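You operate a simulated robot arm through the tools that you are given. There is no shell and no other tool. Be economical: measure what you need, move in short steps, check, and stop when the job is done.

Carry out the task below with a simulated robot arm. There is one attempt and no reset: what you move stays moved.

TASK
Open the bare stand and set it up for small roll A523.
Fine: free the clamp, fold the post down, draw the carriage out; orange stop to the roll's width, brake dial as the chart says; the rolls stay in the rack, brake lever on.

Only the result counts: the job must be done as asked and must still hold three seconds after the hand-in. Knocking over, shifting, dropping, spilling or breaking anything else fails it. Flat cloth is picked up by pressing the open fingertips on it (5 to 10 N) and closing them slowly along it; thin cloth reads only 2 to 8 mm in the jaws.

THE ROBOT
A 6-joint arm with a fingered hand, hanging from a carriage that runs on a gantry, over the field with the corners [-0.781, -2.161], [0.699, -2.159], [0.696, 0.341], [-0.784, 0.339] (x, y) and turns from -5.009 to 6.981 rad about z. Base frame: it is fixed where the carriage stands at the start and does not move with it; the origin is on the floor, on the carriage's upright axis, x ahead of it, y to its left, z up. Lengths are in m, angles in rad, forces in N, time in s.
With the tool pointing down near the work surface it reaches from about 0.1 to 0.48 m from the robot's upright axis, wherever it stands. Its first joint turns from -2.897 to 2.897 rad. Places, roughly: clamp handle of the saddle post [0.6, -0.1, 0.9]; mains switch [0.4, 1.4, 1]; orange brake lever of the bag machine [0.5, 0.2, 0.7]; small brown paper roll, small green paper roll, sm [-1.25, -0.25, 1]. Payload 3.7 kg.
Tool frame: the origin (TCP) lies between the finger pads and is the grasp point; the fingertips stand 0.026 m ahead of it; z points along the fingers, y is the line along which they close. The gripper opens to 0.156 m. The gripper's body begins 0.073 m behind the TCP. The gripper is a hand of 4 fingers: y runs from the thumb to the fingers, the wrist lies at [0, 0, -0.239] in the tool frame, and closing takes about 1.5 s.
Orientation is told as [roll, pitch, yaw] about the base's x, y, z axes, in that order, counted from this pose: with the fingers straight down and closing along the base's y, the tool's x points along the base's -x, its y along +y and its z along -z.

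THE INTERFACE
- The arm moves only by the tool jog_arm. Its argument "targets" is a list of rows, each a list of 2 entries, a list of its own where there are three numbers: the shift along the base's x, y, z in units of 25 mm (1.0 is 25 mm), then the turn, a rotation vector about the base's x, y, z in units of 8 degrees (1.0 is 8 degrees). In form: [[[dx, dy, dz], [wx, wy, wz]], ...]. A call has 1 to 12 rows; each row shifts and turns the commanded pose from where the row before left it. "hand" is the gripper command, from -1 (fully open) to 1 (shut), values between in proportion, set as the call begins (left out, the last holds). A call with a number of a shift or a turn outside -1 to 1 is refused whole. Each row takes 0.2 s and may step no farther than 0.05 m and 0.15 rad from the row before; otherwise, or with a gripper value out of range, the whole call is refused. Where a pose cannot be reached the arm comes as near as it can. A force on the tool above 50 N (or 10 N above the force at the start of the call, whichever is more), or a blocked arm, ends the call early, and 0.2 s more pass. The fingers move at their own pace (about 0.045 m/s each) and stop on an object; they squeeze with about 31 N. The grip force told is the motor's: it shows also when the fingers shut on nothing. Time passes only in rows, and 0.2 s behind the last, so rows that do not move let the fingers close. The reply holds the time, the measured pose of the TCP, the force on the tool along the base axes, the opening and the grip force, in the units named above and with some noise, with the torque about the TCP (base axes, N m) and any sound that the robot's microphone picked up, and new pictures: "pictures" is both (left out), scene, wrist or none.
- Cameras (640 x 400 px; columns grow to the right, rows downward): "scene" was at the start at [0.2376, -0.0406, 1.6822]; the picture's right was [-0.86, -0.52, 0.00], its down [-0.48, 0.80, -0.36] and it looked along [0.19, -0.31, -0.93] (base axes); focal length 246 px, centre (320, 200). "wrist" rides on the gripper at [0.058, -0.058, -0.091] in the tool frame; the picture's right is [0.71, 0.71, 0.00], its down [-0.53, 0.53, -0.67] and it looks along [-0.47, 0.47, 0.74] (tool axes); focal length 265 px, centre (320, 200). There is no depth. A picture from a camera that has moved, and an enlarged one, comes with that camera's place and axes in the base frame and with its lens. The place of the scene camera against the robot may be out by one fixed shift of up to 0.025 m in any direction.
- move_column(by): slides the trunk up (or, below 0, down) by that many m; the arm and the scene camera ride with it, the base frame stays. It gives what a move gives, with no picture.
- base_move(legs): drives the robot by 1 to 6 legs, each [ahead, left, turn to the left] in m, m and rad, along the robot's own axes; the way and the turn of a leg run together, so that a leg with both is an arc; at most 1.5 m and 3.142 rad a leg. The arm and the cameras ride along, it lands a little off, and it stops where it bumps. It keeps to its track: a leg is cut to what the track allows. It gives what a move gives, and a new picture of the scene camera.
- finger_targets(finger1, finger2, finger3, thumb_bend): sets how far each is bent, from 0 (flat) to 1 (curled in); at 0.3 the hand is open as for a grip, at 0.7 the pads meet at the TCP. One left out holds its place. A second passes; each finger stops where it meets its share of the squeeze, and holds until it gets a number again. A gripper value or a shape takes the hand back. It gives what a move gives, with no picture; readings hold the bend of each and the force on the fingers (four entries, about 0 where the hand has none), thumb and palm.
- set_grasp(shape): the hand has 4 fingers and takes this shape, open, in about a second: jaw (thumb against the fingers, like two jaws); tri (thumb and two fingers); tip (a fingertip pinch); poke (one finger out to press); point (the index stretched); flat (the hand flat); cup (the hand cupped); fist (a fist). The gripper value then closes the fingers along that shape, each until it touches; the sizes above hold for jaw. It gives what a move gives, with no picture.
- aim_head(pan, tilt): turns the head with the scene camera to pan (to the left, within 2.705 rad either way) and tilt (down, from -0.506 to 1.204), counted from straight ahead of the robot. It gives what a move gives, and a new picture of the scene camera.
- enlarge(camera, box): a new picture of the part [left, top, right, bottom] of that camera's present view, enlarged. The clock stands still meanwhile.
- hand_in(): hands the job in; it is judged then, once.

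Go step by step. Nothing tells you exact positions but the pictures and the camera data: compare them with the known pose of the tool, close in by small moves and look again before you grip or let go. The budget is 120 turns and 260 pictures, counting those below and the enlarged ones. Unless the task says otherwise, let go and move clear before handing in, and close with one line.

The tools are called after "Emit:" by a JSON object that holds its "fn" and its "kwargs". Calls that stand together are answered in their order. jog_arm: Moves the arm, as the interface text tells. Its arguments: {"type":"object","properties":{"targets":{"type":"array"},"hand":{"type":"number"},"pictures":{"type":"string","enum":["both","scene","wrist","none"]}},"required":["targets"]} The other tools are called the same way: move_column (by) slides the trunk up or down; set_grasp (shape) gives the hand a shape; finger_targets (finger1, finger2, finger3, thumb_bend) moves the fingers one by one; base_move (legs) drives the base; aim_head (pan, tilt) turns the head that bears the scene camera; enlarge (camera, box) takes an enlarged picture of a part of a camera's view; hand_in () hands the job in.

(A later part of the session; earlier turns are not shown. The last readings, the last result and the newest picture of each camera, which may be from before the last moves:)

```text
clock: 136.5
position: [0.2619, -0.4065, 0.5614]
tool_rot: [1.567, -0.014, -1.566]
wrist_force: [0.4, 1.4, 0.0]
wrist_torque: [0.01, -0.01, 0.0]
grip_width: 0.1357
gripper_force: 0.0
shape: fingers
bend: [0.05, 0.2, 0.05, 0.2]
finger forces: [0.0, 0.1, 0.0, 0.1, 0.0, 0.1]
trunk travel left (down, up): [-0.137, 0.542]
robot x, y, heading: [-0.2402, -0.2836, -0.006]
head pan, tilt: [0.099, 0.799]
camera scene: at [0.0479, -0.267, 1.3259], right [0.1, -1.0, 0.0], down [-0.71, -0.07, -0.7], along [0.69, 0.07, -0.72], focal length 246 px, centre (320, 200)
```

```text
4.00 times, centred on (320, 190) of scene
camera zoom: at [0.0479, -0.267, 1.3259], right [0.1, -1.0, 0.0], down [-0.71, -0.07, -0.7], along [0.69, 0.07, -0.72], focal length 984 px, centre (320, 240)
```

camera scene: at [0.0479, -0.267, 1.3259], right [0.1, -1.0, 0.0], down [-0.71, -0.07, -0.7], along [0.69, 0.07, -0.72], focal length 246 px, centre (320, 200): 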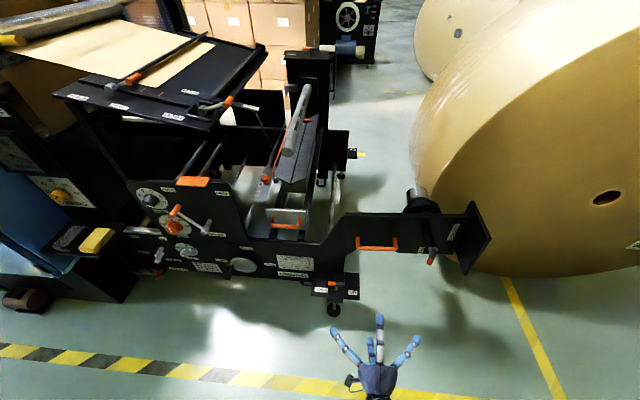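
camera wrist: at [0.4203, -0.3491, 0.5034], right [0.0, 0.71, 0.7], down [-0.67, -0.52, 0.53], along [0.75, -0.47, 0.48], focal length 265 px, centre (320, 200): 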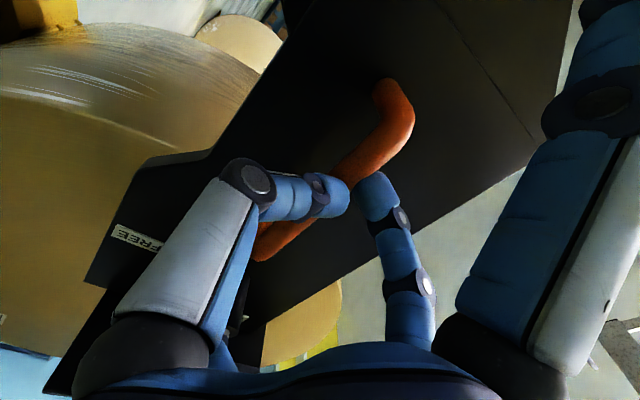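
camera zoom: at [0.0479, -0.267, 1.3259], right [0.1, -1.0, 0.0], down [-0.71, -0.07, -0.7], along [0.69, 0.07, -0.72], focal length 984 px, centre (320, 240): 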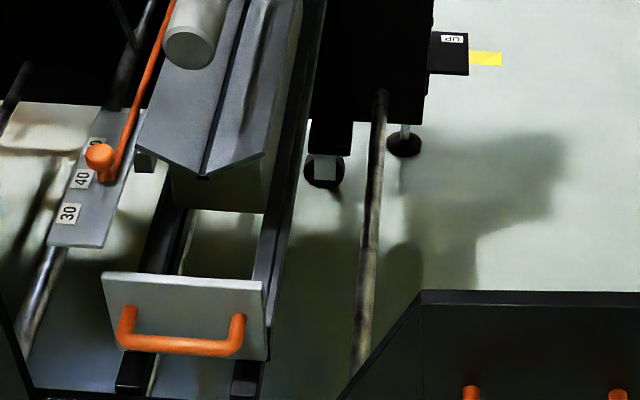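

The post is folded down to the right. Inside I see the carriage's orange U-handle and the scale (30/40/50) with the orange stop knob. I turn the hand down again and form a poke finger to hook that handle.

Emit:
{"fn": "move_column", "kwargs": {"by": 0.3}}

Emit:
{"fn": "jog_arm", "kwargs": {"targets": [[[-0.3, 0, 0], [0, 0.94, 0]], [[-0.3, 0, 0], [0, 0.94, 0]], [[-0.3, 0, 0], [0, 0.94, 0]], [[-0.3, 0, 0], [0, 0.94, 0]], [[-0.3, 0, 0], [0, 0.94, 0]], [[-0.3, 0, 0], [0, 0.94, 0]], [[0, 0, 0], [0, 0.94, 0]], [[0, 0, 0], [0, 0.94, 0]], [[0, 0, 0], [0, 0.94, 0]], [[0, 0, 0], [0, 0.94, 0]], [[0, 0, 0], [0, 0.94, 0]], [[0, 0, 0], [0, 0.91, 0]]], "pictures": "none"}}

Emit:
{"fn": "set_grasp", "kwargs": {"shape": "poke"}}

Emit:
{"fn": "jog_arm", "kwargs": {"targets": [[[0, 0, 0], [0, 0, 0]]], "pictures": "both"}}

```text
clock: 139.5
position: [0.2623, -0.407, 0.8618]
tool_rot: [1.568, -0.015, -1.566]
wrist_force: [0.9, -0.7, 0.3]
wrist_torque: [0.0, -0.02, 0.04]
grip_width: 0.1355
gripper_force: 0.1
shape: fingers
bend: [0.05, 0.2, 0.05, 0.2]
finger forces: [0.1, 0.0, 0.0, 0.0, 0.0, 0.0]
trunk travel left (down, up): [-0.437, 0.242]
robot x, y, heading: [-0.2413, -0.2789, 0.002]
head pan, tilt: [0.099, 0.799]
```

```text
clock: 142.1
position: [0.2163, -0.4066, 0.8626]
tool_rot: [-0.005, 0.007, -1.556]
wrist_force: [-0.2, -0.1, -0.7]
wrist_torque: [-0.01, -0.02, 0.04]
grip_width: 0.1357
gripper_force: 0.1
shape: fingers
bend: [0.05, 0.2, 0.05, 0.2]
finger forces: [0.1, 0.1, 0.1, 0.1, 0.1, 0.0]
trunk travel left (down, up): [-0.437, 0.242]
robot x, y, heading: [-0.2418, -0.2792, -0.007]
head pan, tilt: [0.099, 0.799]
```

```text
clock: 143.0
position: [0.2177, -0.4072, 0.862]
tool_rot: [-0.002, 0.005, -1.556]
wrist_force: [-0.3, 0.6, -0.2]
wrist_torque: [-0.03, 0.03, -0.03]
grip_width: 0.0001
gripper_force: 0.0
shape: poke
bend: [1.0, 1.0, 1.0, 0.91]
finger forces: [0.1, 0.0, 0.1, 0.1, 0.0, 0.0]
trunk travel left (down, up): [-0.437, 0.242]
robot x, y, heading: [-0.2429, -0.2765, -0.005]
head pan, tilt: [0.099, 0.799]
```

```text
clock: 143.4
position: [0.2171, -0.4069, 0.8615]
tool_rot: [-0.003, 0.005, -1.556]
wrist_force: [-0.2, -0.3, -0.2]
wrist_torque: [0.0, 0.0, -0.03]
grip_width: 0.0
gripper_force: 0.0
shape: poke
bend: [1.0, 1.0, 1.0, 0.91]
finger forces: [0.0, 0.1, 0.0, 0.1, 0.0, 0.0]
trunk travel left (down, up): [-0.437, 0.242]
robot x, y, heading: [-0.2401, -0.2803, -0.004]
head pan, tilt: [0.099, 0.799]
camera scene: at [0.0479, -0.267, 1.6259], right [0.09, -1.0, 0.0], down [-0.71, -0.07, -0.7], along [0.69, 0.07, -0.72], focal length 246 px, centre (320, 200)
camera wrist: at [0.1595, -0.3486, 0.954], right [0.7, 0.72, 0.0], down [0.54, -0.52, 0.66], along [0.48, -0.46, -0.75], focal length 265 px, centre (320, 200)
```

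scene: 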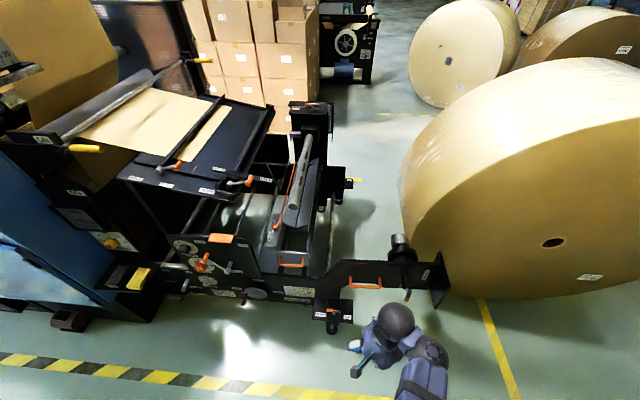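
wrist: 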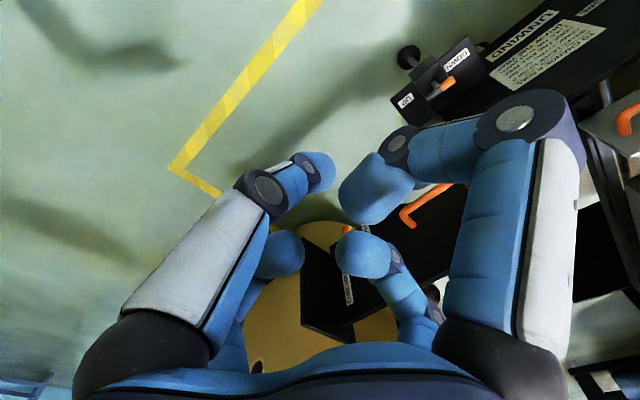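

Poke just makes a fist, so I set the digits individually (fingers 1/3 spread, thumb and finger2 to hook) and move above the carriage handle.

Emit:
{"fn": "finger_targets", "kwargs": {"finger1": 0.05, "finger2": 0.4, "finger3": 0.05, "thumb_bend": 0.4}}

Emit:
{"fn": "base_move", "kwargs": {"legs": [[0, 0.31, 0], [0.28, 0, 0]]}}

Emit:
{"fn": "jog_arm", "kwargs": {"targets": [[[0, 0, 0], [0, 0, 0]]], "pictures": "wrist"}}

Emit:
{"fn": "enlarge", "kwargs": {"camera": "scene", "box": [240, 140, 400, 240]}}

```text
clock: 144.4
position: [0.2175, -0.4047, 0.8616]
tool_rot: [-0.003, 0.005, -1.557]
wrist_force: [0.5, -0.9, 0.1]
wrist_torque: [-0.04, -0.01, -0.01]
grip_width: 0.1192
gripper_force: 0.1
shape: fingers
bend: [0.05, 0.4, 0.05, 0.4]
finger forces: [0.0, 0.1, 0.1, 0.0, 0.0, 0.0]
trunk travel left (down, up): [-0.437, 0.242]
robot x, y, heading: [-0.2434, -0.2846, -0.001]
head pan, tilt: [0.099, 0.799]
```

```text
clock: 148.1
position: [0.4981, -0.0924, 0.861]
tool_rot: [-0.004, 0.005, -1.547]
wrist_force: [1.1, 0.6, -0.3]
wrist_torque: [0.03, 0.02, -0.04]
grip_width: 0.1192
gripper_force: 0.1
shape: fingers
bend: [0.05, 0.4, 0.05, 0.4]
finger forces: [0.0, 0.0, 0.1, 0.0, 0.0, 0.0]
trunk travel left (down, up): [-0.437, 0.242]
robot x, y, heading: [0.0409, 0.0246, 0.005]
head pan, tilt: [0.099, 0.799]
camera scene: at [0.328, 0.0439, 1.6259], right [0.11, -0.99, 0.0], down [-0.71, -0.08, -0.7], along [0.69, 0.07, -0.72], focal length 246 px, centre (320, 200)
```

scene: 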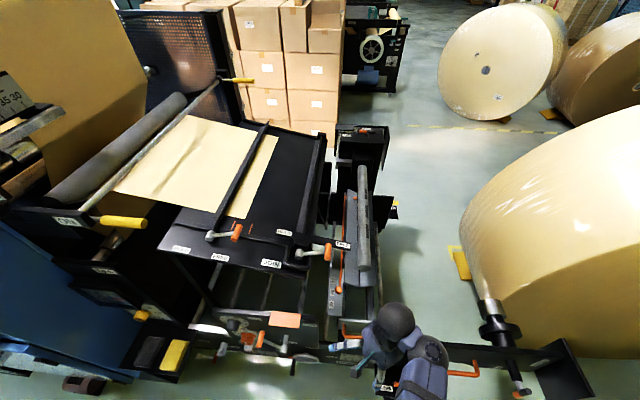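

```text
clock: 148.5
position: [0.4992, -0.0932, 0.8619]
tool_rot: [-0.005, 0.007, -1.546]
wrist_force: [0.4, 0.1, -0.4]
wrist_torque: [0.01, 0.01, 0.02]
grip_width: 0.1193
gripper_force: 0.0
shape: fingers
bend: [0.05, 0.4, 0.05, 0.4]
finger forces: [0.1, 0.0, 0.0, 0.0, 0.0, 0.0]
trunk travel left (down, up): [-0.437, 0.242]
robot x, y, heading: [0.0408, 0.0258, 0.011]
head pan, tilt: [0.099, 0.799]
camera wrist: at [0.4403, -0.0363, 0.9539], right [0.69, 0.72, 0.0], down [0.54, -0.52, 0.66], along [0.48, -0.46, -0.75], focal length 265 px, centre (320, 200)
```

wrist: 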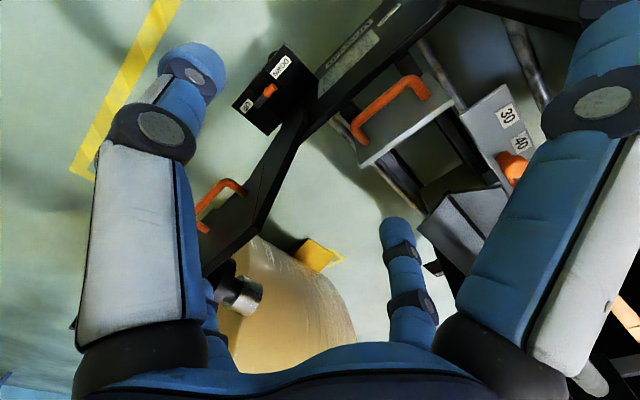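

```text
4.00 times, centred on (320, 190) of scene
camera zoom: at [0.328, 0.0439, 1.6259], right [0.11, -0.99, 0.0], down [-0.71, -0.08, -0.7], along [0.69, 0.07, -0.72], focal length 984 px, centre (320, 240)
```

zoom: 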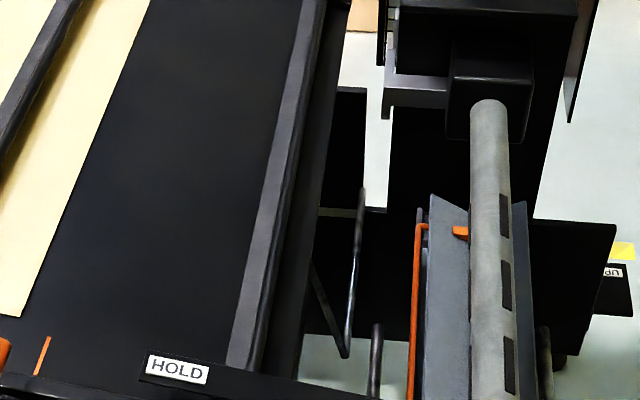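

I narrow finger2 and descend part way to re-measure the handle.

Emit:
{"fn": "finger_targets", "kwargs": {"finger2": 0.58, "thumb_bend": 0.4}}

Emit:
{"fn": "base_move", "kwargs": {"legs": [[0.09, 0, 0]]}}

Emit:
{"fn": "move_column", "kwargs": {"by": -0.16}}

Emit:
{"fn": "jog_arm", "kwargs": {"targets": [[[0, 0, 0], [0, 0, 0]]], "pictures": "wrist"}}

```text
clock: 149.5
position: [0.4998, -0.0932, 0.8615]
tool_rot: [-0.002, 0.005, -1.546]
wrist_force: [0.1, -1.4, 0.9]
wrist_torque: [0.01, 0.01, 0.0]
grip_width: 0.1191
gripper_force: 0.2
shape: fingers
bend: [0.05, 0.57, 0.05, 0.4]
finger forces: [0.1, 0.0, 0.1, 0.0, 0.0, 0.0]
trunk travel left (down, up): [-0.437, 0.242]
robot x, y, heading: [0.0398, 0.0256, 0.006]
head pan, tilt: [0.099, 0.799]
```

```text
clock: 150.6
position: [0.5898, -0.0919, 0.8622]
tool_rot: [-0.003, 0.006, -1.546]
wrist_force: [0.5, -0.1, -0.8]
wrist_torque: [-0.03, 0.02, 0.0]
grip_width: 0.119
gripper_force: 0.0
shape: fingers
bend: [0.05, 0.57, 0.05, 0.4]
finger forces: [0.1, 0.0, 0.0, 0.0, 0.1, 0.0]
trunk travel left (down, up): [-0.437, 0.242]
robot x, y, heading: [0.1317, 0.0279, 0.005]
head pan, tilt: [0.099, 0.799]
camera scene: at [0.4192, 0.0443, 1.6259], right [0.11, -0.99, 0.0], down [-0.71, -0.08, -0.7], along [0.69, 0.07, -0.72], focal length 246 px, centre (320, 200)
```

scene: 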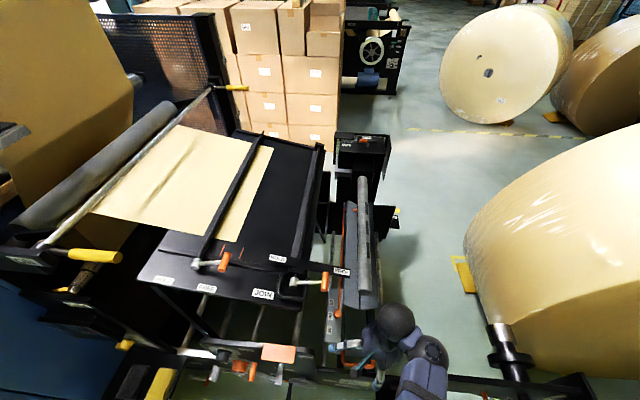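

```text
clock: 152.4
position: [0.5906, -0.0936, 0.7014]
tool_rot: [-0.002, 0.005, -1.546]
wrist_force: [-0.2, 0.6, 0.3]
wrist_torque: [0.0, 0.01, 0.01]
grip_width: 0.1196
gripper_force: 0.0
shape: fingers
bend: [0.05, 0.57, 0.05, 0.4]
finger forces: [0.1, 0.0, 0.0, 0.1, 0.2, 0.1]
trunk travel left (down, up): [-0.277, 0.402]
robot x, y, heading: [0.1292, 0.0291, 0.006]
head pan, tilt: [0.099, 0.799]
```

```text
clock: 152.8
position: [0.59, -0.0935, 0.7009]
tool_rot: [-0.002, 0.005, -1.548]
wrist_force: [0.1, 0.3, 0.3]
wrist_torque: [-0.01, -0.05, 0.0]
grip_width: 0.1189
gripper_force: 0.1
shape: fingers
bend: [0.05, 0.57, 0.05, 0.4]
finger forces: [0.0, 0.0, 0.0, 0.2, 0.0, 0.0]
trunk travel left (down, up): [-0.277, 0.402]
robot x, y, heading: [0.1273, 0.0262, 0.005]
head pan, tilt: [0.099, 0.799]
camera wrist: at [0.5314, -0.036, 0.7939], right [0.69, 0.72, 0.0], down [0.54, -0.52, 0.66], along [0.48, -0.46, -0.75], focal length 265 px, centre (320, 200)
```

wrist: 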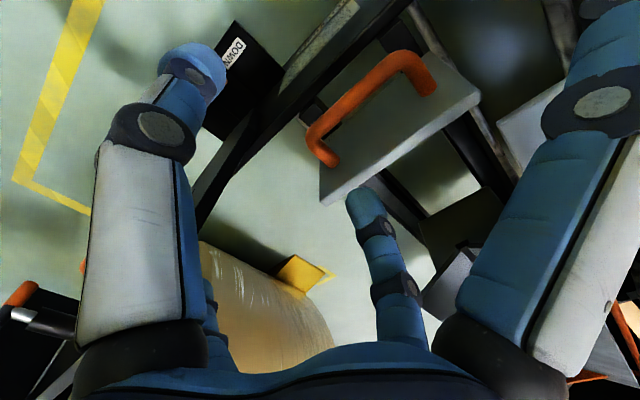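

The handle plate's top edge is at x≈0.636, z≈0.64 with free space behind it; I'll hook finger2 behind that plate with the thumb in front of the handle.

Emit:
{"fn": "finger_targets", "kwargs": {"finger2": 0.42, "thumb_bend": 0.4}}

Emit:
{"fn": "base_move", "kwargs": {"legs": [[0.038, 0.008, 0]]}}

Emit:
{"fn": "move_column", "kwargs": {"by": -0.035}}

Emit:
{"fn": "jog_arm", "kwargs": {"targets": [[[0, 0, 0], [0, 0, 0]]], "pictures": "wrist"}}

```text
clock: 153.8
position: [0.5904, -0.092, 0.7017]
tool_rot: [-0.004, 0.005, -1.546]
wrist_force: [-0.4, 0.5, -0.3]
wrist_torque: [-0.01, 0.04, -0.02]
grip_width: 0.1191
gripper_force: 0.1
shape: fingers
bend: [0.05, 0.42, 0.05, 0.4]
finger forces: [0.0, 0.0, 0.1, 0.1, 0.1, 0.0]
trunk travel left (down, up): [-0.277, 0.402]
robot x, y, heading: [0.1329, 0.0297, 0.005]
head pan, tilt: [0.099, 0.799]
```

```text
clock: 154.7
position: [0.6279, -0.0841, 0.7014]
tool_rot: [-0.006, 0.005, -1.547]
wrist_force: [0.3, 0.4, 0.1]
wrist_torque: [0.03, 0.01, 0.0]
grip_width: 0.1191
gripper_force: 0.1
shape: fingers
bend: [0.05, 0.42, 0.05, 0.4]
finger forces: [0.0, 0.0, 0.0, 0.1, 0.0, 0.0]
trunk travel left (down, up): [-0.277, 0.402]
robot x, y, heading: [0.1663, 0.0337, 0.009]
head pan, tilt: [0.099, 0.799]
camera scene: at [0.4565, 0.0529, 1.466], right [0.11, -0.99, 0.0], down [-0.71, -0.08, -0.7], along [0.69, 0.07, -0.72], focal length 246 px, centre (320, 200)
```

scene: 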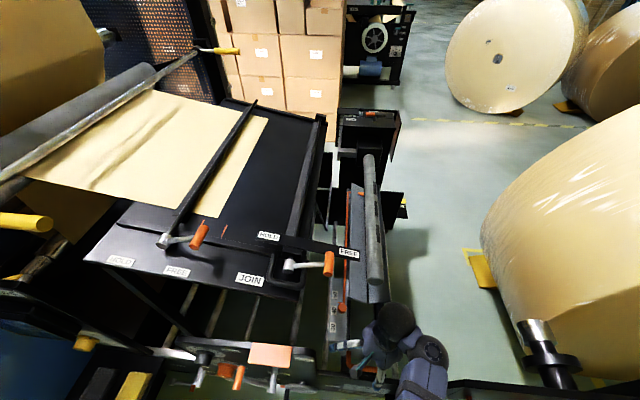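

```text
clock: 155.5
position: [0.6268, -0.0849, 0.6661]
tool_rot: [-0.004, 0.004, -1.547]
wrist_force: [0.6, -0.3, 1.1]
wrist_torque: [0.04, 0.0, 0.0]
grip_width: 0.1189
gripper_force: 0.1
shape: fingers
bend: [0.05, 0.42, 0.05, 0.4]
finger forces: [0.0, 0.0, 0.0, 0.1, 0.0, 0.0]
trunk travel left (down, up): [-0.242, 0.437]
robot x, y, heading: [0.1664, 0.0333, 0.008]
head pan, tilt: [0.099, 0.799]
```

```text
clock: 155.9
position: [0.6272, -0.0853, 0.6661]
tool_rot: [-0.004, 0.005, -1.548]
wrist_force: [-0.5, 1.4, -0.1]
wrist_torque: [-0.02, -0.01, -0.02]
grip_width: 0.1192
gripper_force: 0.1
shape: fingers
bend: [0.05, 0.42, 0.05, 0.4]
finger forces: [0.0, 0.0, 0.0, 0.0, 0.0, 0.1]
trunk travel left (down, up): [-0.242, 0.437]
robot x, y, heading: [0.1672, 0.0369, 0.005]
head pan, tilt: [0.099, 0.799]
camera wrist: at [0.5685, -0.0274, 0.759], right [0.69, 0.72, 0.0], down [0.54, -0.52, 0.66], along [0.48, -0.46, -0.75], focal length 265 px, centre (320, 200)
```

wrist: 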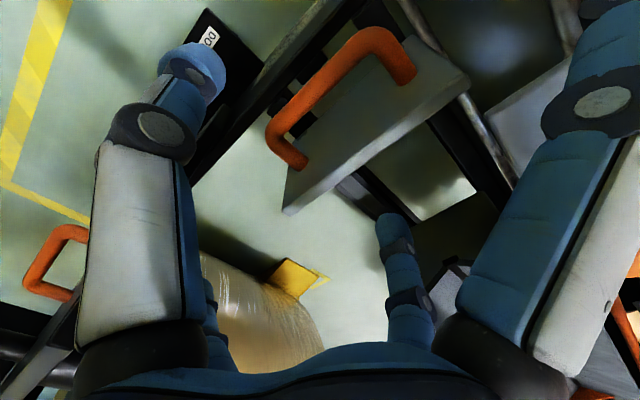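

Finger2 is about 3 cm behind the plate. I lower 3 cm and draw the carriage back slowly.

Emit:
{"fn": "move_column", "kwargs": {"by": -0.035}}

Emit:
{"fn": "jog_arm", "kwargs": {"targets": [[[-0.5, 0, 0], [0, 0, 0]], [[-0.5, 0, 0], [0, 0, 0]], [[-0.5, 0, 0], [0, 0, 0]], [[-0.5, 0, 0], [0, 0, 0]], [[-0.5, 0, 0], [0, 0, 0]]], "pictures": "wrist"}}

```text
clock: 156.7
position: [0.6259, -0.0832, 0.6321]
tool_rot: [-0.003, 0.007, -1.547]
wrist_force: [-0.4, -0.6, -0.5]
wrist_torque: [-0.01, 0.03, -0.01]
grip_width: 0.1188
gripper_force: 0.1
shape: fingers
bend: [0.05, 0.42, 0.05, 0.4]
finger forces: [0.1, 0.1, 0.0, 0.0, 0.1, 0.0]
trunk travel left (down, up): [-0.207, 0.472]
robot x, y, heading: [0.1688, 0.0343, 0.008]
head pan, tilt: [0.099, 0.799]
```

```text
clock: 157.8
position: [0.5867, -0.0897, 0.6142]
tool_rot: [0.002, 0.004, -1.546]
wrist_force: [9.3, 3.3, 9.1]
wrist_torque: [0.08, -0.88, 0.14]
grip_width: 0.1191
gripper_force: 5.6
shape: fingers
bend: [0.05, 0.31, 0.05, 0.4]
finger forces: [0.0, 10.9, 0.0, 0.0, 0.0, 0.0]
out of reach, approached as far as the arm can: row 3, 4, 5
trunk travel left (down, up): [-0.207, 0.472]
robot x, y, heading: [0.1678, 0.0356, 0.004]
head pan, tilt: [0.099, 0.799]
camera wrist: at [0.5283, -0.0338, 0.7063], right [0.69, 0.72, 0.01], down [0.54, -0.52, 0.67], along [0.49, -0.46, -0.75], focal length 265 px, centre (320, 200)
```

wrist: 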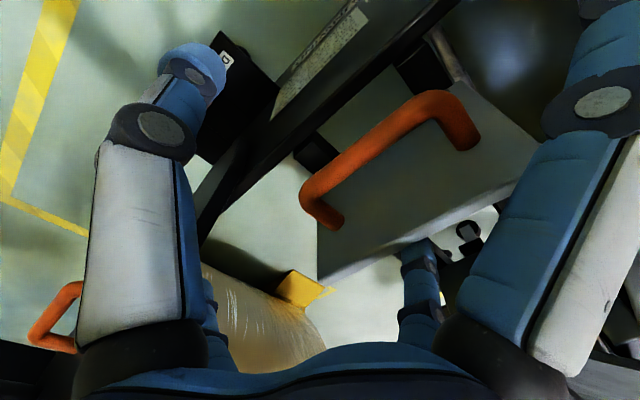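

Finger2 is hooked behind the plate. I pull with the carriage drive.

Emit:
{"fn": "base_move", "kwargs": {"legs": [[-0.1, 0, 0]]}}

Emit:
{"fn": "jog_arm", "kwargs": {"targets": [[[0, 0, 0], [0, 0, 0]]], "pictures": "wrist"}}

```text
clock: 159.0
position: [0.483, -0.0917, 0.6126]
tool_rot: [-0.004, 0.005, -1.548]
wrist_force: [-2.3, -0.6, -0.9]
wrist_torque: [-0.04, -0.03, 0.18]
grip_width: 0.1186
gripper_force: 0.7
shape: fingers
bend: [0.06, 0.42, 0.05, 0.4]
finger forces: [1.6, 0.0, 0.1, 0.0, 0.0, 0.0]
trunk travel left (down, up): [-0.207, 0.472]
robot x, y, heading: [0.0707, 0.0356, 0.008]
head pan, tilt: [0.099, 0.799]
camera scene: at [0.357, 0.0522, 1.3959], right [0.11, -0.99, 0.0], down [-0.71, -0.08, -0.7], along [0.69, 0.07, -0.72], focal length 246 px, centre (320, 200)
```

scene: 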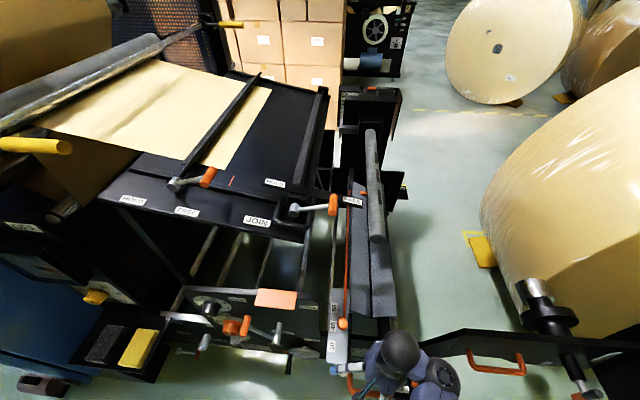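

```text
clock: 159.4
position: [0.4828, -0.0911, 0.6122]
tool_rot: [-0.002, 0.005, -1.547]
wrist_force: [-1.1, 0.4, -0.5]
wrist_torque: [-0.02, 0.0, 0.08]
grip_width: 0.1189
gripper_force: 0.9
shape: fingers
bend: [0.06, 0.42, 0.05, 0.4]
finger forces: [0.8, 0.1, 0.0, 0.1, 0.0, 0.1]
trunk travel left (down, up): [-0.207, 0.472]
robot x, y, heading: [0.067, 0.0318, 0.004]
head pan, tilt: [0.099, 0.799]
camera wrist: at [0.4242, -0.0348, 0.7047], right [0.69, 0.72, 0.0], down [0.54, -0.52, 0.66], along [0.48, -0.46, -0.75], focal length 265 px, centre (320, 200)
```

wrist: 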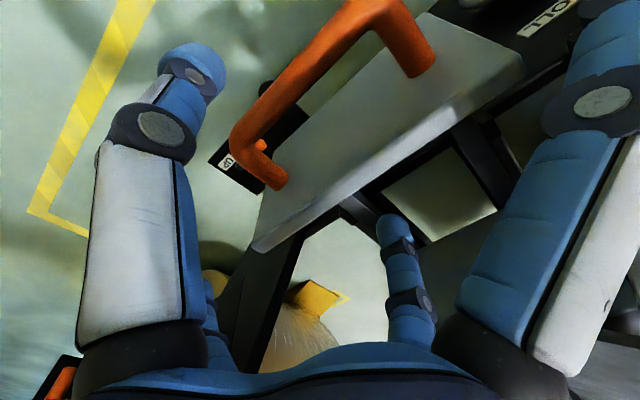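

The carriage slides out easily and the scale comes with it. I keep pulling.

Emit:
{"fn": "base_move", "kwargs": {"legs": [[-0.15, 0, 0]]}}

Emit:
{"fn": "base_move", "kwargs": {"legs": [[-0.15, 0, 0]]}}

Emit:
{"fn": "jog_arm", "kwargs": {"targets": [[[0, 0, 0], [0, 0, 0]]], "pictures": "wrist"}}

```text
clock: 160.8
position: [0.3313, -0.0938, 0.6115]
tool_rot: [-0.005, 0.007, -1.549]
wrist_force: [-0.1, -2.0, -0.4]
wrist_torque: [-0.04, 0.0, 0.0]
grip_width: 0.1192
gripper_force: 0.1
shape: fingers
bend: [0.05, 0.42, 0.05, 0.4]
finger forces: [0.0, 0.0, 0.0, 0.0, 0.0, 0.1]
trunk travel left (down, up): [-0.207, 0.472]
robot x, y, heading: [-0.0857, 0.0313, 0.003]
head pan, tilt: [0.099, 0.799]
camera scene: at [0.2059, 0.0508, 1.3958], right [0.1, -0.99, 0.0], down [-0.71, -0.07, -0.7], along [0.69, 0.07, -0.72], focal length 246 px, centre (320, 200)
```

scene: 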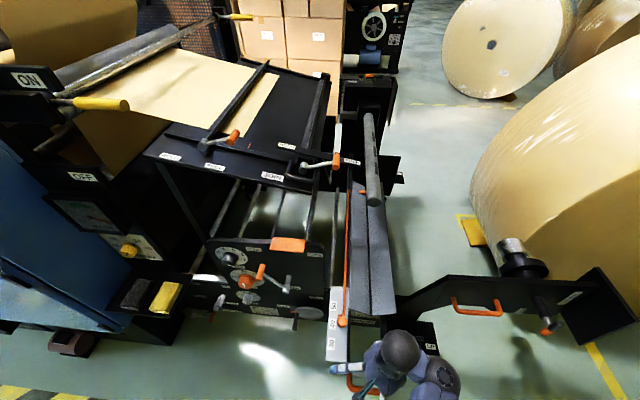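

```text
clock: 162.2
position: [0.1832, -0.0938, 0.6113]
tool_rot: [-0.006, 0.005, -1.547]
wrist_force: [-0.7, -0.4, -1.2]
wrist_torque: [-0.04, -0.02, 0.0]
grip_width: 0.119
gripper_force: 0.0
shape: fingers
bend: [0.05, 0.42, 0.05, 0.4]
finger forces: [0.0, 0.0, 0.0, 0.0, 0.1, 0.0]
trunk travel left (down, up): [-0.207, 0.472]
robot x, y, heading: [-0.2291, 0.0335, 0.01]
head pan, tilt: [0.099, 0.799]
camera scene: at [0.058, 0.0502, 1.3958], right [0.11, -0.99, 0.0], down [-0.71, -0.08, -0.7], along [0.69, 0.07, -0.72], focal length 246 px, centre (320, 200)
```

scene: 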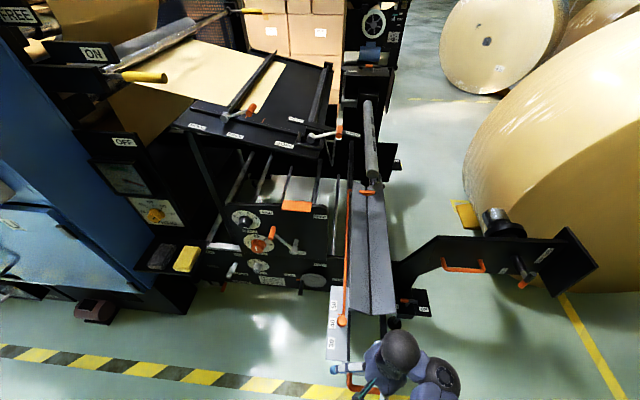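

```text
clock: 162.6
position: [0.1835, -0.0936, 0.6126]
tool_rot: [-0.003, 0.005, -1.547]
wrist_force: [0.1, 0.2, -0.1]
wrist_torque: [-0.03, -0.03, 0.0]
grip_width: 0.1191
gripper_force: 0.1
shape: fingers
bend: [0.05, 0.42, 0.05, 0.4]
finger forces: [0.0, 0.1, 0.0, 0.0, 0.0, 0.0]
trunk travel left (down, up): [-0.207, 0.472]
robot x, y, heading: [-0.2306, 0.0345, 0.004]
head pan, tilt: [0.099, 0.799]
camera wrist: at [0.1258, -0.0369, 0.7047], right [0.69, 0.72, 0.0], down [0.54, -0.52, 0.66], along [0.48, -0.46, -0.75], focal length 265 px, centre (320, 200)
```

wrist: 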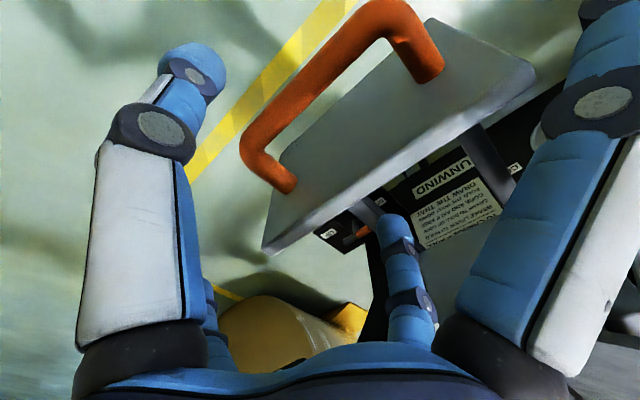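

Still moving freely; I pull on to find the end stop.

Emit:
{"fn": "base_move", "kwargs": {"legs": [[-0.12, 0, 0]]}}

Emit:
{"fn": "jog_arm", "kwargs": {"targets": [[[0, 0, 0], [0, 0, 0]]], "pictures": "wrist"}}

```text
clock: 163.8
position: [0.0645, -0.0943, 0.6123]
tool_rot: [-0.004, 0.006, -1.549]
wrist_force: [0.5, -0.4, 0.4]
wrist_torque: [0.0, 0.01, 0.02]
grip_width: 0.119
gripper_force: 0.1
shape: fingers
bend: [0.05, 0.42, 0.05, 0.4]
finger forces: [0.0, 0.0, 0.1, 0.0, 0.0, 0.0]
trunk travel left (down, up): [-0.207, 0.472]
robot x, y, heading: [-0.3487, 0.0312, 0.004]
head pan, tilt: [0.099, 0.799]
camera scene: at [-0.0611, 0.0494, 1.3958], right [0.1, -0.99, 0.0], down [-0.71, -0.07, -0.7], along [0.69, 0.07, -0.72], focal length 246 px, centre (320, 200)
```

scene: 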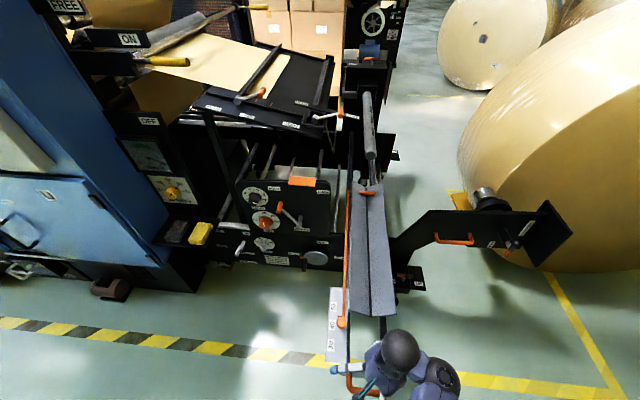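

```text
clock: 164.2
position: [0.0664, -0.0945, 0.612]
tool_rot: [-0.004, 0.006, -1.547]
wrist_force: [0.1, -1.1, -0.5]
wrist_torque: [-0.01, -0.02, 0.0]
grip_width: 0.1191
gripper_force: 0.0
shape: fingers
bend: [0.05, 0.42, 0.05, 0.4]
finger forces: [0.0, 0.1, 0.0, 0.1, 0.0, 0.1]
trunk travel left (down, up): [-0.207, 0.472]
robot x, y, heading: [-0.3482, 0.0351, 0.01]
head pan, tilt: [0.099, 0.799]
camera wrist: at [0.0066, -0.0378, 0.7046], right [0.69, 0.72, 0.0], down [0.54, -0.52, 0.66], along [0.48, -0.46, -0.75], focal length 265 px, centre (320, 200)
```

wrist: 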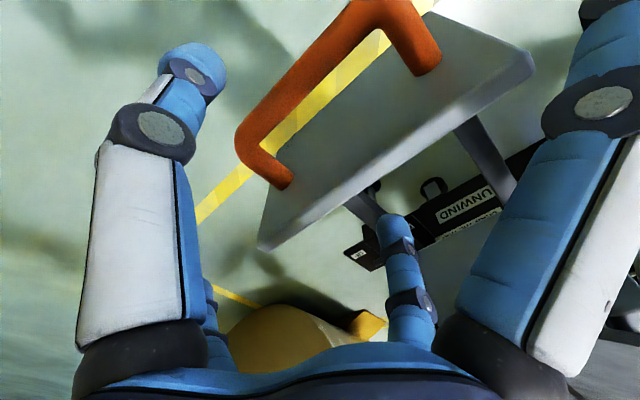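

Emit:
{"fn": "base_move", "kwargs": {"legs": [[-0.1, 0, 0]]}}

Emit:
{"fn": "jog_arm", "kwargs": {"targets": [[[0, 0, 0], [0, 0, 0]]], "pictures": "wrist"}}

```text
clock: 165.3
position: [-0.0377, -0.096, 0.611]
tool_rot: [-0.005, 0.005, -1.552]
wrist_force: [0.3, 0.7, -0.4]
wrist_torque: [0.01, -0.03, 0.02]
grip_width: 0.1195
gripper_force: 0.0
shape: fingers
bend: [0.05, 0.42, 0.05, 0.4]
finger forces: [0.0, 0.0, 0.0, 0.0, 0.1, 0.0]
trunk travel left (down, up): [-0.207, 0.472]
robot x, y, heading: [-0.4448, 0.0338, 0.002]
head pan, tilt: [0.099, 0.799]
camera scene: at [-0.1615, 0.0482, 1.3957], right [0.1, -0.99, 0.0], down [-0.71, -0.07, -0.7], along [0.69, 0.07, -0.72], focal length 246 px, centre (320, 200)
```

scene: 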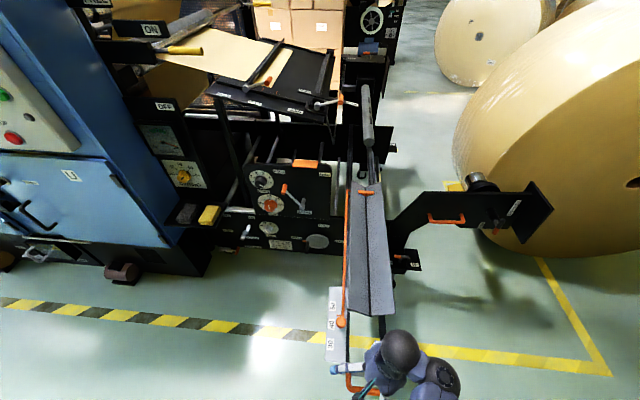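

```text
clock: 165.7
position: [-0.0363, -0.0945, 0.6117]
tool_rot: [-0.007, 0.005, -1.552]
wrist_force: [0.8, -0.6, 0.0]
wrist_torque: [0.01, 0.01, 0.02]
grip_width: 0.1189
gripper_force: 0.0
shape: fingers
bend: [0.05, 0.42, 0.05, 0.4]
finger forces: [0.0, 0.0, 0.0, 0.0, 0.0, 0.1]
trunk travel left (down, up): [-0.207, 0.472]
robot x, y, heading: [-0.4512, 0.033, 0.002]
head pan, tilt: [0.099, 0.799]
camera wrist: at [-0.0942, -0.0392, 0.7045], right [0.69, 0.72, 0.0], down [0.54, -0.52, 0.66], along [0.48, -0.46, -0.75], focal length 265 px, centre (320, 200)
```

wrist: 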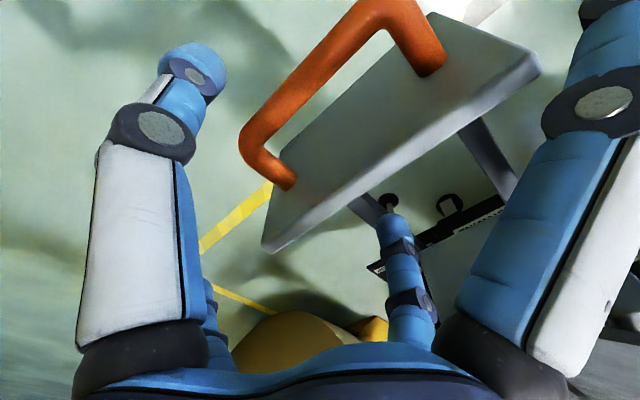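

Emit:
{"fn": "base_move", "kwargs": {"legs": [[-0.08, 0, 0]]}}

Emit:
{"fn": "jog_arm", "kwargs": {"targets": [[[0, 0, 0], [0, 0, 0]]], "pictures": "wrist"}}

```text
clock: 166.8
position: [-0.1167, -0.0974, 0.6122]
tool_rot: [-0.009, 0.005, -1.553]
wrist_force: [0.4, 1.5, 0.1]
wrist_torque: [0.03, -0.01, 0.01]
grip_width: 0.1191
gripper_force: 0.1
shape: fingers
bend: [0.05, 0.42, 0.05, 0.4]
finger forces: [0.0, 0.0, 0.1, 0.0, 0.1, 0.0]
trunk travel left (down, up): [-0.207, 0.472]
robot x, y, heading: [-0.5301, 0.0309, -0.001]
head pan, tilt: [0.099, 0.799]
camera scene: at [-0.2409, 0.0477, 1.3957], right [0.1, -0.99, 0.0], down [-0.71, -0.07, -0.7], along [0.69, 0.07, -0.72], focal length 246 px, centre (320, 200)
```

scene: 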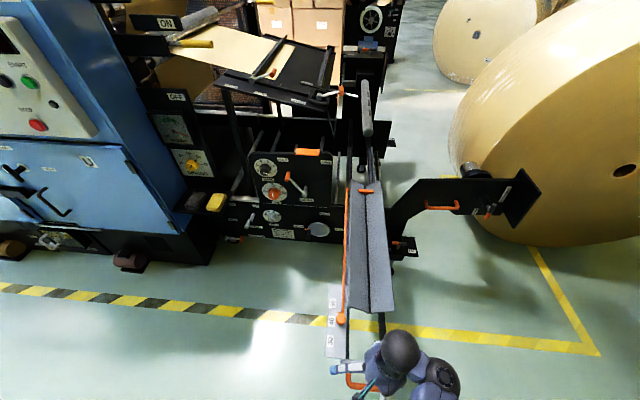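

```text
clock: 167.2
position: [-0.1149, -0.0973, 0.6123]
tool_rot: [-0.004, 0.005, -1.554]
wrist_force: [0.9, -0.1, -0.3]
wrist_torque: [0.0, 0.02, 0.02]
grip_width: 0.119
gripper_force: 0.1
shape: fingers
bend: [0.05, 0.42, 0.05, 0.4]
finger forces: [0.0, 0.0, 0.0, 0.0, 0.0, 0.1]
trunk travel left (down, up): [-0.207, 0.472]
robot x, y, heading: [-0.5288, 0.0371, 0.001]
head pan, tilt: [0.099, 0.799]
camera wrist: at [-0.1738, -0.0398, 0.7043], right [0.69, 0.72, 0.0], down [0.54, -0.52, 0.66], along [0.48, -0.46, -0.75], focal length 265 px, centre (320, 200)
```

wrist: 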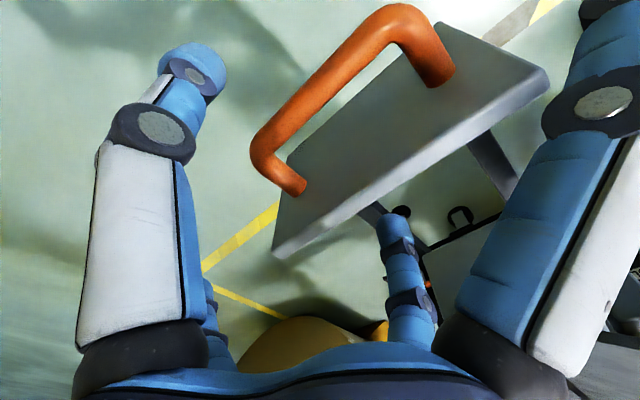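

Emit:
{"fn": "base_move", "kwargs": {"legs": [[-0.05, 0, 0]]}}

Emit:
{"fn": "enlarge", "kwargs": {"camera": "wrist", "box": [0, 0, 640, 400]}}

```text
clock: 168.1
position: [-0.1655, -0.0967, 0.6138]
tool_rot: [-0.008, 0.005, -1.552]
wrist_force: [-0.9, 0.5, 0.0]
wrist_torque: [0.0, -0.03, -0.03]
grip_width: 0.1195
gripper_force: 0.2
shape: fingers
bend: [0.05, 0.42, 0.05, 0.4]
finger forces: [0.0, 0.0, 0.1, 0.0, 0.0, 0.1]
trunk travel left (down, up): [-0.207, 0.472]
robot x, y, heading: [-0.5793, 0.0353, -0.002]
head pan, tilt: [0.099, 0.799]
camera scene: at [-0.2906, 0.0474, 1.3958], right [0.1, -1.0, 0.0], down [-0.71, -0.07, -0.7], along [0.69, 0.07, -0.72], focal length 246 px, centre (320, 200)
```

scene: 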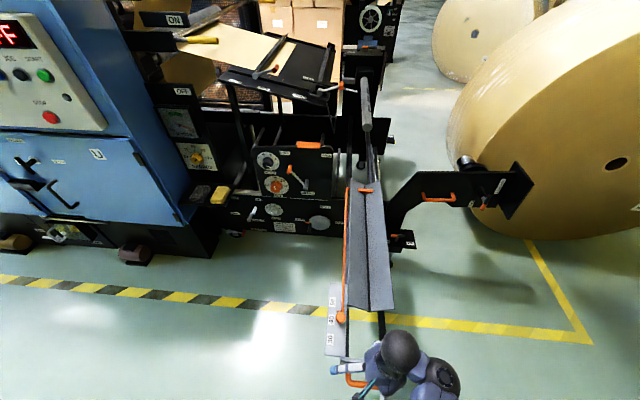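

```text
1.00 times, centred on (320, 200) of wrist (not enlarged: the box is as wide or as high as the picture)
camera zoom: at [-0.2245, -0.0402, 0.7041], right [0.69, 0.72, 0.0], down [0.54, -0.52, 0.66], along [0.48, -0.46, -0.75], focal length 265 px, centre (320, 200)
```

zoom: 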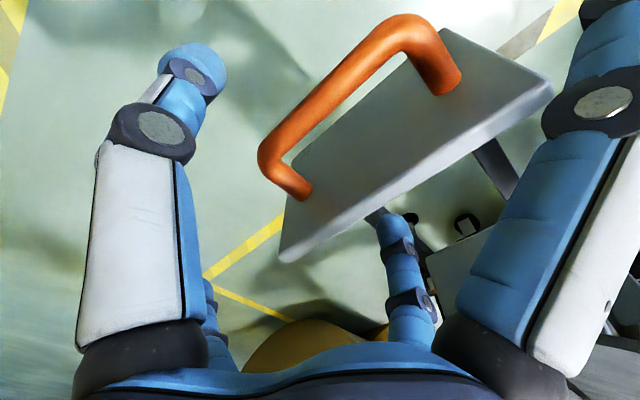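

Emit:
{"fn": "base_move", "kwargs": {"legs": [[-0.06, 0, 0]]}}

Emit:
{"fn": "enlarge", "kwargs": {"camera": "wrist", "box": [0, 0, 640, 400]}}

```text
clock: 169.1
position: [-0.2192, -0.098, 0.6135]
tool_rot: [0.0, 0.007, -1.554]
wrist_force: [15.3, 0.9, 4.1]
wrist_torque: [0.01, -0.57, -0.01]
grip_width: 0.1192
gripper_force: 7.6
shape: fingers
bend: [0.05, 0.28, 0.05, 0.4]
finger forces: [0.1, 15.1, 0.1, 0.0, 0.0, 0.0]
trunk travel left (down, up): [-0.207, 0.472]
robot x, y, heading: [-0.6342, 0.0335, 0.0]
head pan, tilt: [0.099, 0.799]
camera scene: at [-0.3467, 0.0472, 1.3969], right [0.1, -1.0, 0.0], down [-0.71, -0.07, -0.7], along [0.7, 0.07, -0.71], focal length 246 px, centre (320, 200)
```

scene: 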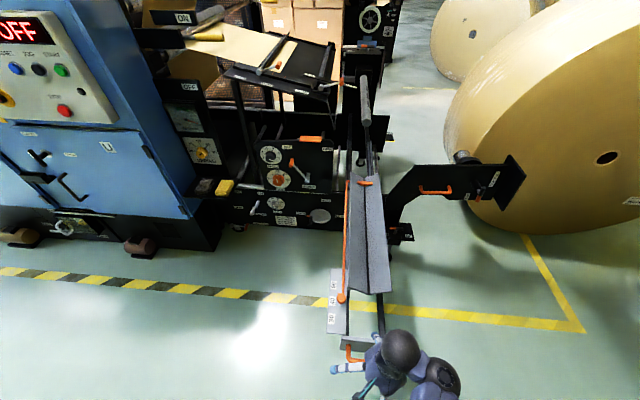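

```text
1.00 times, centred on (320, 200) of wrist (not enlarged: the box is as wide or as high as the picture)
camera zoom: at [-0.2775, -0.0407, 0.7061], right [0.7, 0.72, 0.0], down [0.54, -0.52, 0.67], along [0.48, -0.46, -0.75], focal length 265 px, centre (320, 200)
```

zoom: 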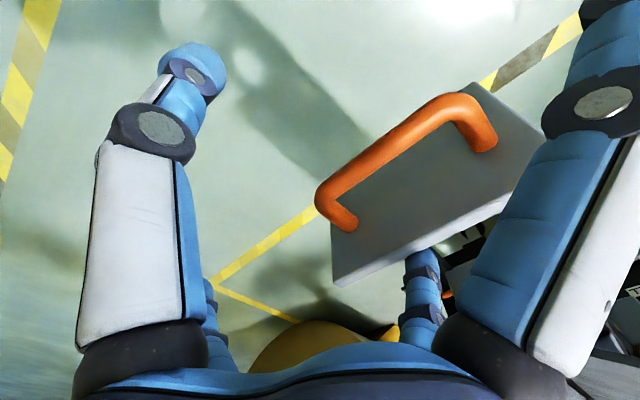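

Finger2 now loads up to 15 N: the carriage is at its end stop. I unhook, rise and look at the stop's scale.

Emit:
{"fn": "base_move", "kwargs": {"legs": [[0.025, 0, 0]]}}

Emit:
{"fn": "move_column", "kwargs": {"by": 0.2}}

Emit:
{"fn": "aim_head", "kwargs": {"pan": -0.05, "tilt": 1.1}}

Emit:
{"fn": "enlarge", "kwargs": {"camera": "scene", "box": [240, 80, 400, 180]}}

Emit:
{"fn": "enlarge", "kwargs": {"camera": "wrist", "box": [0, 0, 640, 400]}}

```text
clock: 169.9
position: [-0.1983, -0.098, 0.6137]
tool_rot: [-0.002, 0.005, -1.556]
wrist_force: [5.3, -0.2, 0.5]
wrist_torque: [0.01, -0.19, -0.03]
grip_width: 0.1192
gripper_force: 2.6
shape: fingers
bend: [0.05, 0.37, 0.05, 0.4]
finger forces: [0.0, 5.3, 0.0, 0.0, 0.0, 0.0]
trunk travel left (down, up): [-0.207, 0.472]
robot x, y, heading: [-0.6179, 0.0291, 0.001]
head pan, tilt: [0.099, 0.799]
camera scene: at [-0.3236, 0.0471, 1.3962], right [0.1, -1.0, 0.0], down [-0.71, -0.07, -0.7], along [0.69, 0.07, -0.72], focal length 246 px, centre (320, 200)
```

scene: 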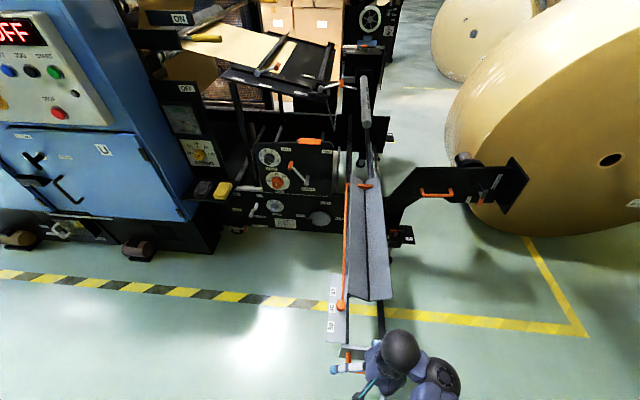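

```text
clock: 172.1
position: [-0.1996, -0.0984, 0.8125]
tool_rot: [-0.003, 0.005, -1.556]
wrist_force: [0.0, 0.0, -0.2]
wrist_torque: [0.0, -0.01, 0.02]
grip_width: 0.1191
gripper_force: 0.0
shape: fingers
bend: [0.05, 0.42, 0.05, 0.4]
finger forces: [0.0, 0.0, 0.0, 0.1, 0.0, 0.0]
trunk travel left (down, up): [-0.407, 0.272]
robot x, y, heading: [-0.6134, 0.0337, -0.001]
head pan, tilt: [0.099, 0.799]
```

```text
clock: 172.9
position: [-0.1994, -0.099, 0.8122]
tool_rot: [-0.003, 0.005, -1.554]
wrist_force: [0.0, 0.4, -0.2]
wrist_torque: [-0.02, -0.04, 0.01]
grip_width: 0.1193
gripper_force: 0.0
shape: fingers
bend: [0.05, 0.42, 0.05, 0.4]
finger forces: [0.0, 0.1, 0.0, 0.0, 0.1, 0.0]
trunk travel left (down, up): [-0.407, 0.272]
robot x, y, heading: [-0.6147, 0.0339, 0.003]
head pan, tilt: [-0.051, 1.1]
camera scene: at [-0.3416, 0.036, 1.5742], right [-0.05, -1.0, 0.0], down [-0.89, 0.05, -0.45], along [0.45, -0.02, -0.89], focal length 246 px, centre (320, 200)
```

scene: 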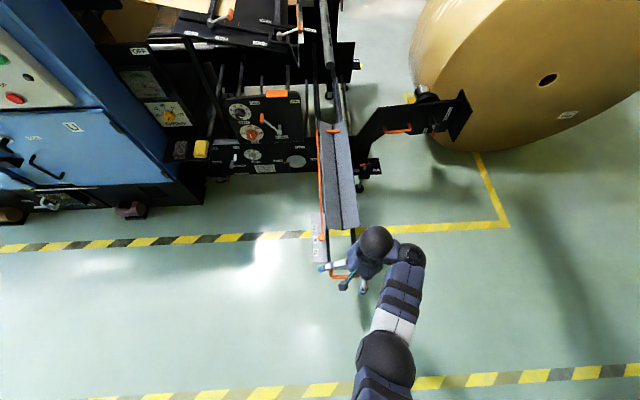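

```text
4.00 times, centred on (320, 130) of scene
camera zoom: at [-0.3416, 0.036, 1.5742], right [-0.05, -1.0, 0.0], down [-0.89, 0.05, -0.45], along [0.45, -0.02, -0.89], focal length 984 px, centre (320, 480)
```

zoom: 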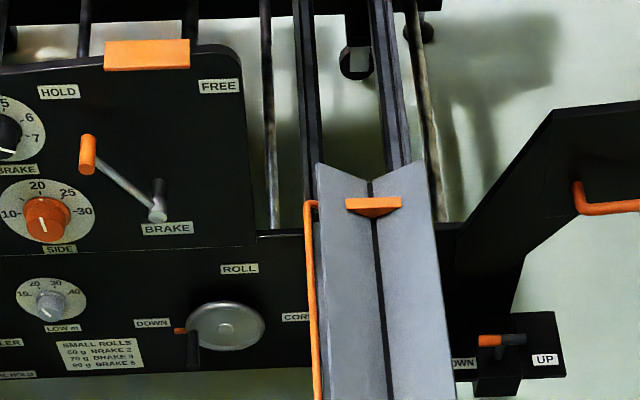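

```text
1.00 times, centred on (320, 200) of wrist (not enlarged: the box is as wide or as high as the picture)
camera zoom: at [-0.2574, -0.0407, 0.9049], right [0.7, 0.72, 0.0], down [0.54, -0.52, 0.66], along [0.48, -0.46, -0.75], focal length 265 px, centre (320, 200)
```

zoom: 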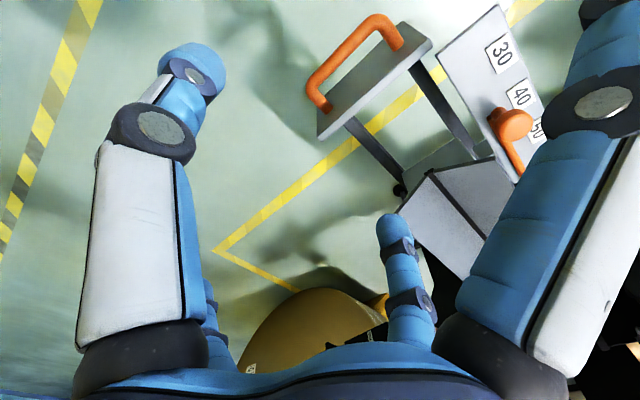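

The knob sits near 50 and needs to come to 40. I move over it for a better look.

Emit:
{"fn": "base_move", "kwargs": {"legs": [[0.13, 0.1, 0]]}}

Emit:
{"fn": "enlarge", "kwargs": {"camera": "wrist", "box": [0, 0, 640, 400]}}

Emit:
{"fn": "enlarge", "kwargs": {"camera": "scene", "box": [240, 150, 400, 250]}}

```text
clock: 174.3
position: [-0.0686, 0.0012, 0.8122]
tool_rot: [-0.004, 0.005, -1.554]
wrist_force: [0.3, 0.7, -0.4]
wrist_torque: [0.04, 0.02, 0.02]
grip_width: 0.1191
gripper_force: 0.0
shape: fingers
bend: [0.05, 0.42, 0.05, 0.4]
finger forces: [0.1, 0.0, 0.0, 0.0, 0.0, 0.1]
trunk travel left (down, up): [-0.407, 0.272]
robot x, y, heading: [-0.4828, 0.1318, -0.001]
head pan, tilt: [-0.051, 1.1]
camera scene: at [-0.2105, 0.1356, 1.5742], right [-0.05, -1.0, 0.0], down [-0.89, 0.05, -0.45], along [0.45, -0.02, -0.89], focal length 246 px, centre (320, 200)
```

scene: 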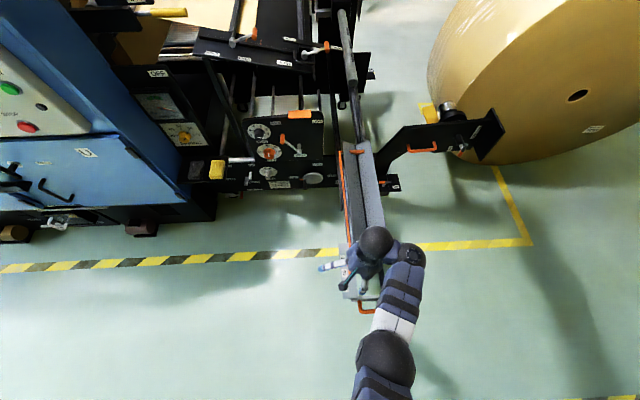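

```text
1.00 times, centred on (320, 200) of wrist (not enlarged: the box is as wide or as high as the picture)
camera zoom: at [-0.1263, 0.059, 0.9048], right [0.7, 0.72, 0.0], down [0.54, -0.52, 0.66], along [0.48, -0.46, -0.75], focal length 265 px, centre (320, 200)
```

zoom: 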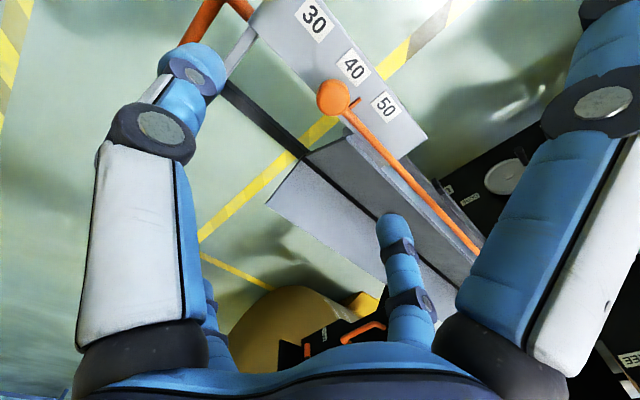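

```text
4.00 times, centred on (320, 200) of scene
camera zoom: at [-0.2105, 0.1356, 1.5742], right [-0.05, -1.0, 0.0], down [-0.89, 0.05, -0.45], along [0.45, -0.02, -0.89], focal length 984 px, centre (320, 200)
```

zoom: 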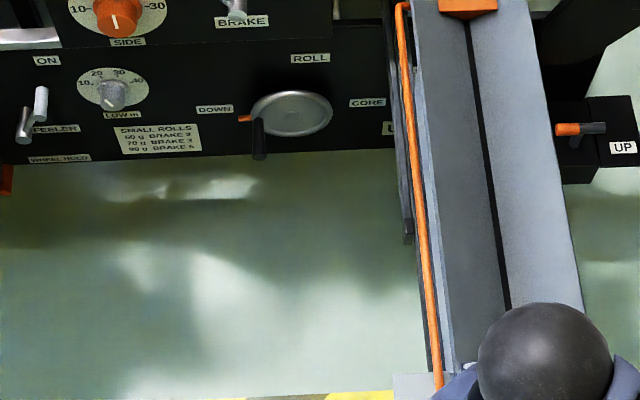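

Emit:
{"fn": "enlarge", "kwargs": {"camera": "wrist", "box": [270, 0, 430, 140]}}

```text
2.86 times, centred on (350, 70) of wrist
camera zoom: at [-0.1263, 0.059, 0.9048], right [0.7, 0.72, 0.0], down [0.54, -0.52, 0.66], along [0.48, -0.46, -0.75], focal length 758 px, centre (234, 571)
```

zoom: 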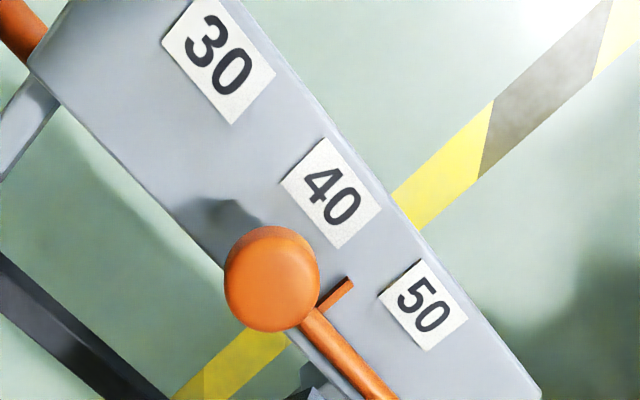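

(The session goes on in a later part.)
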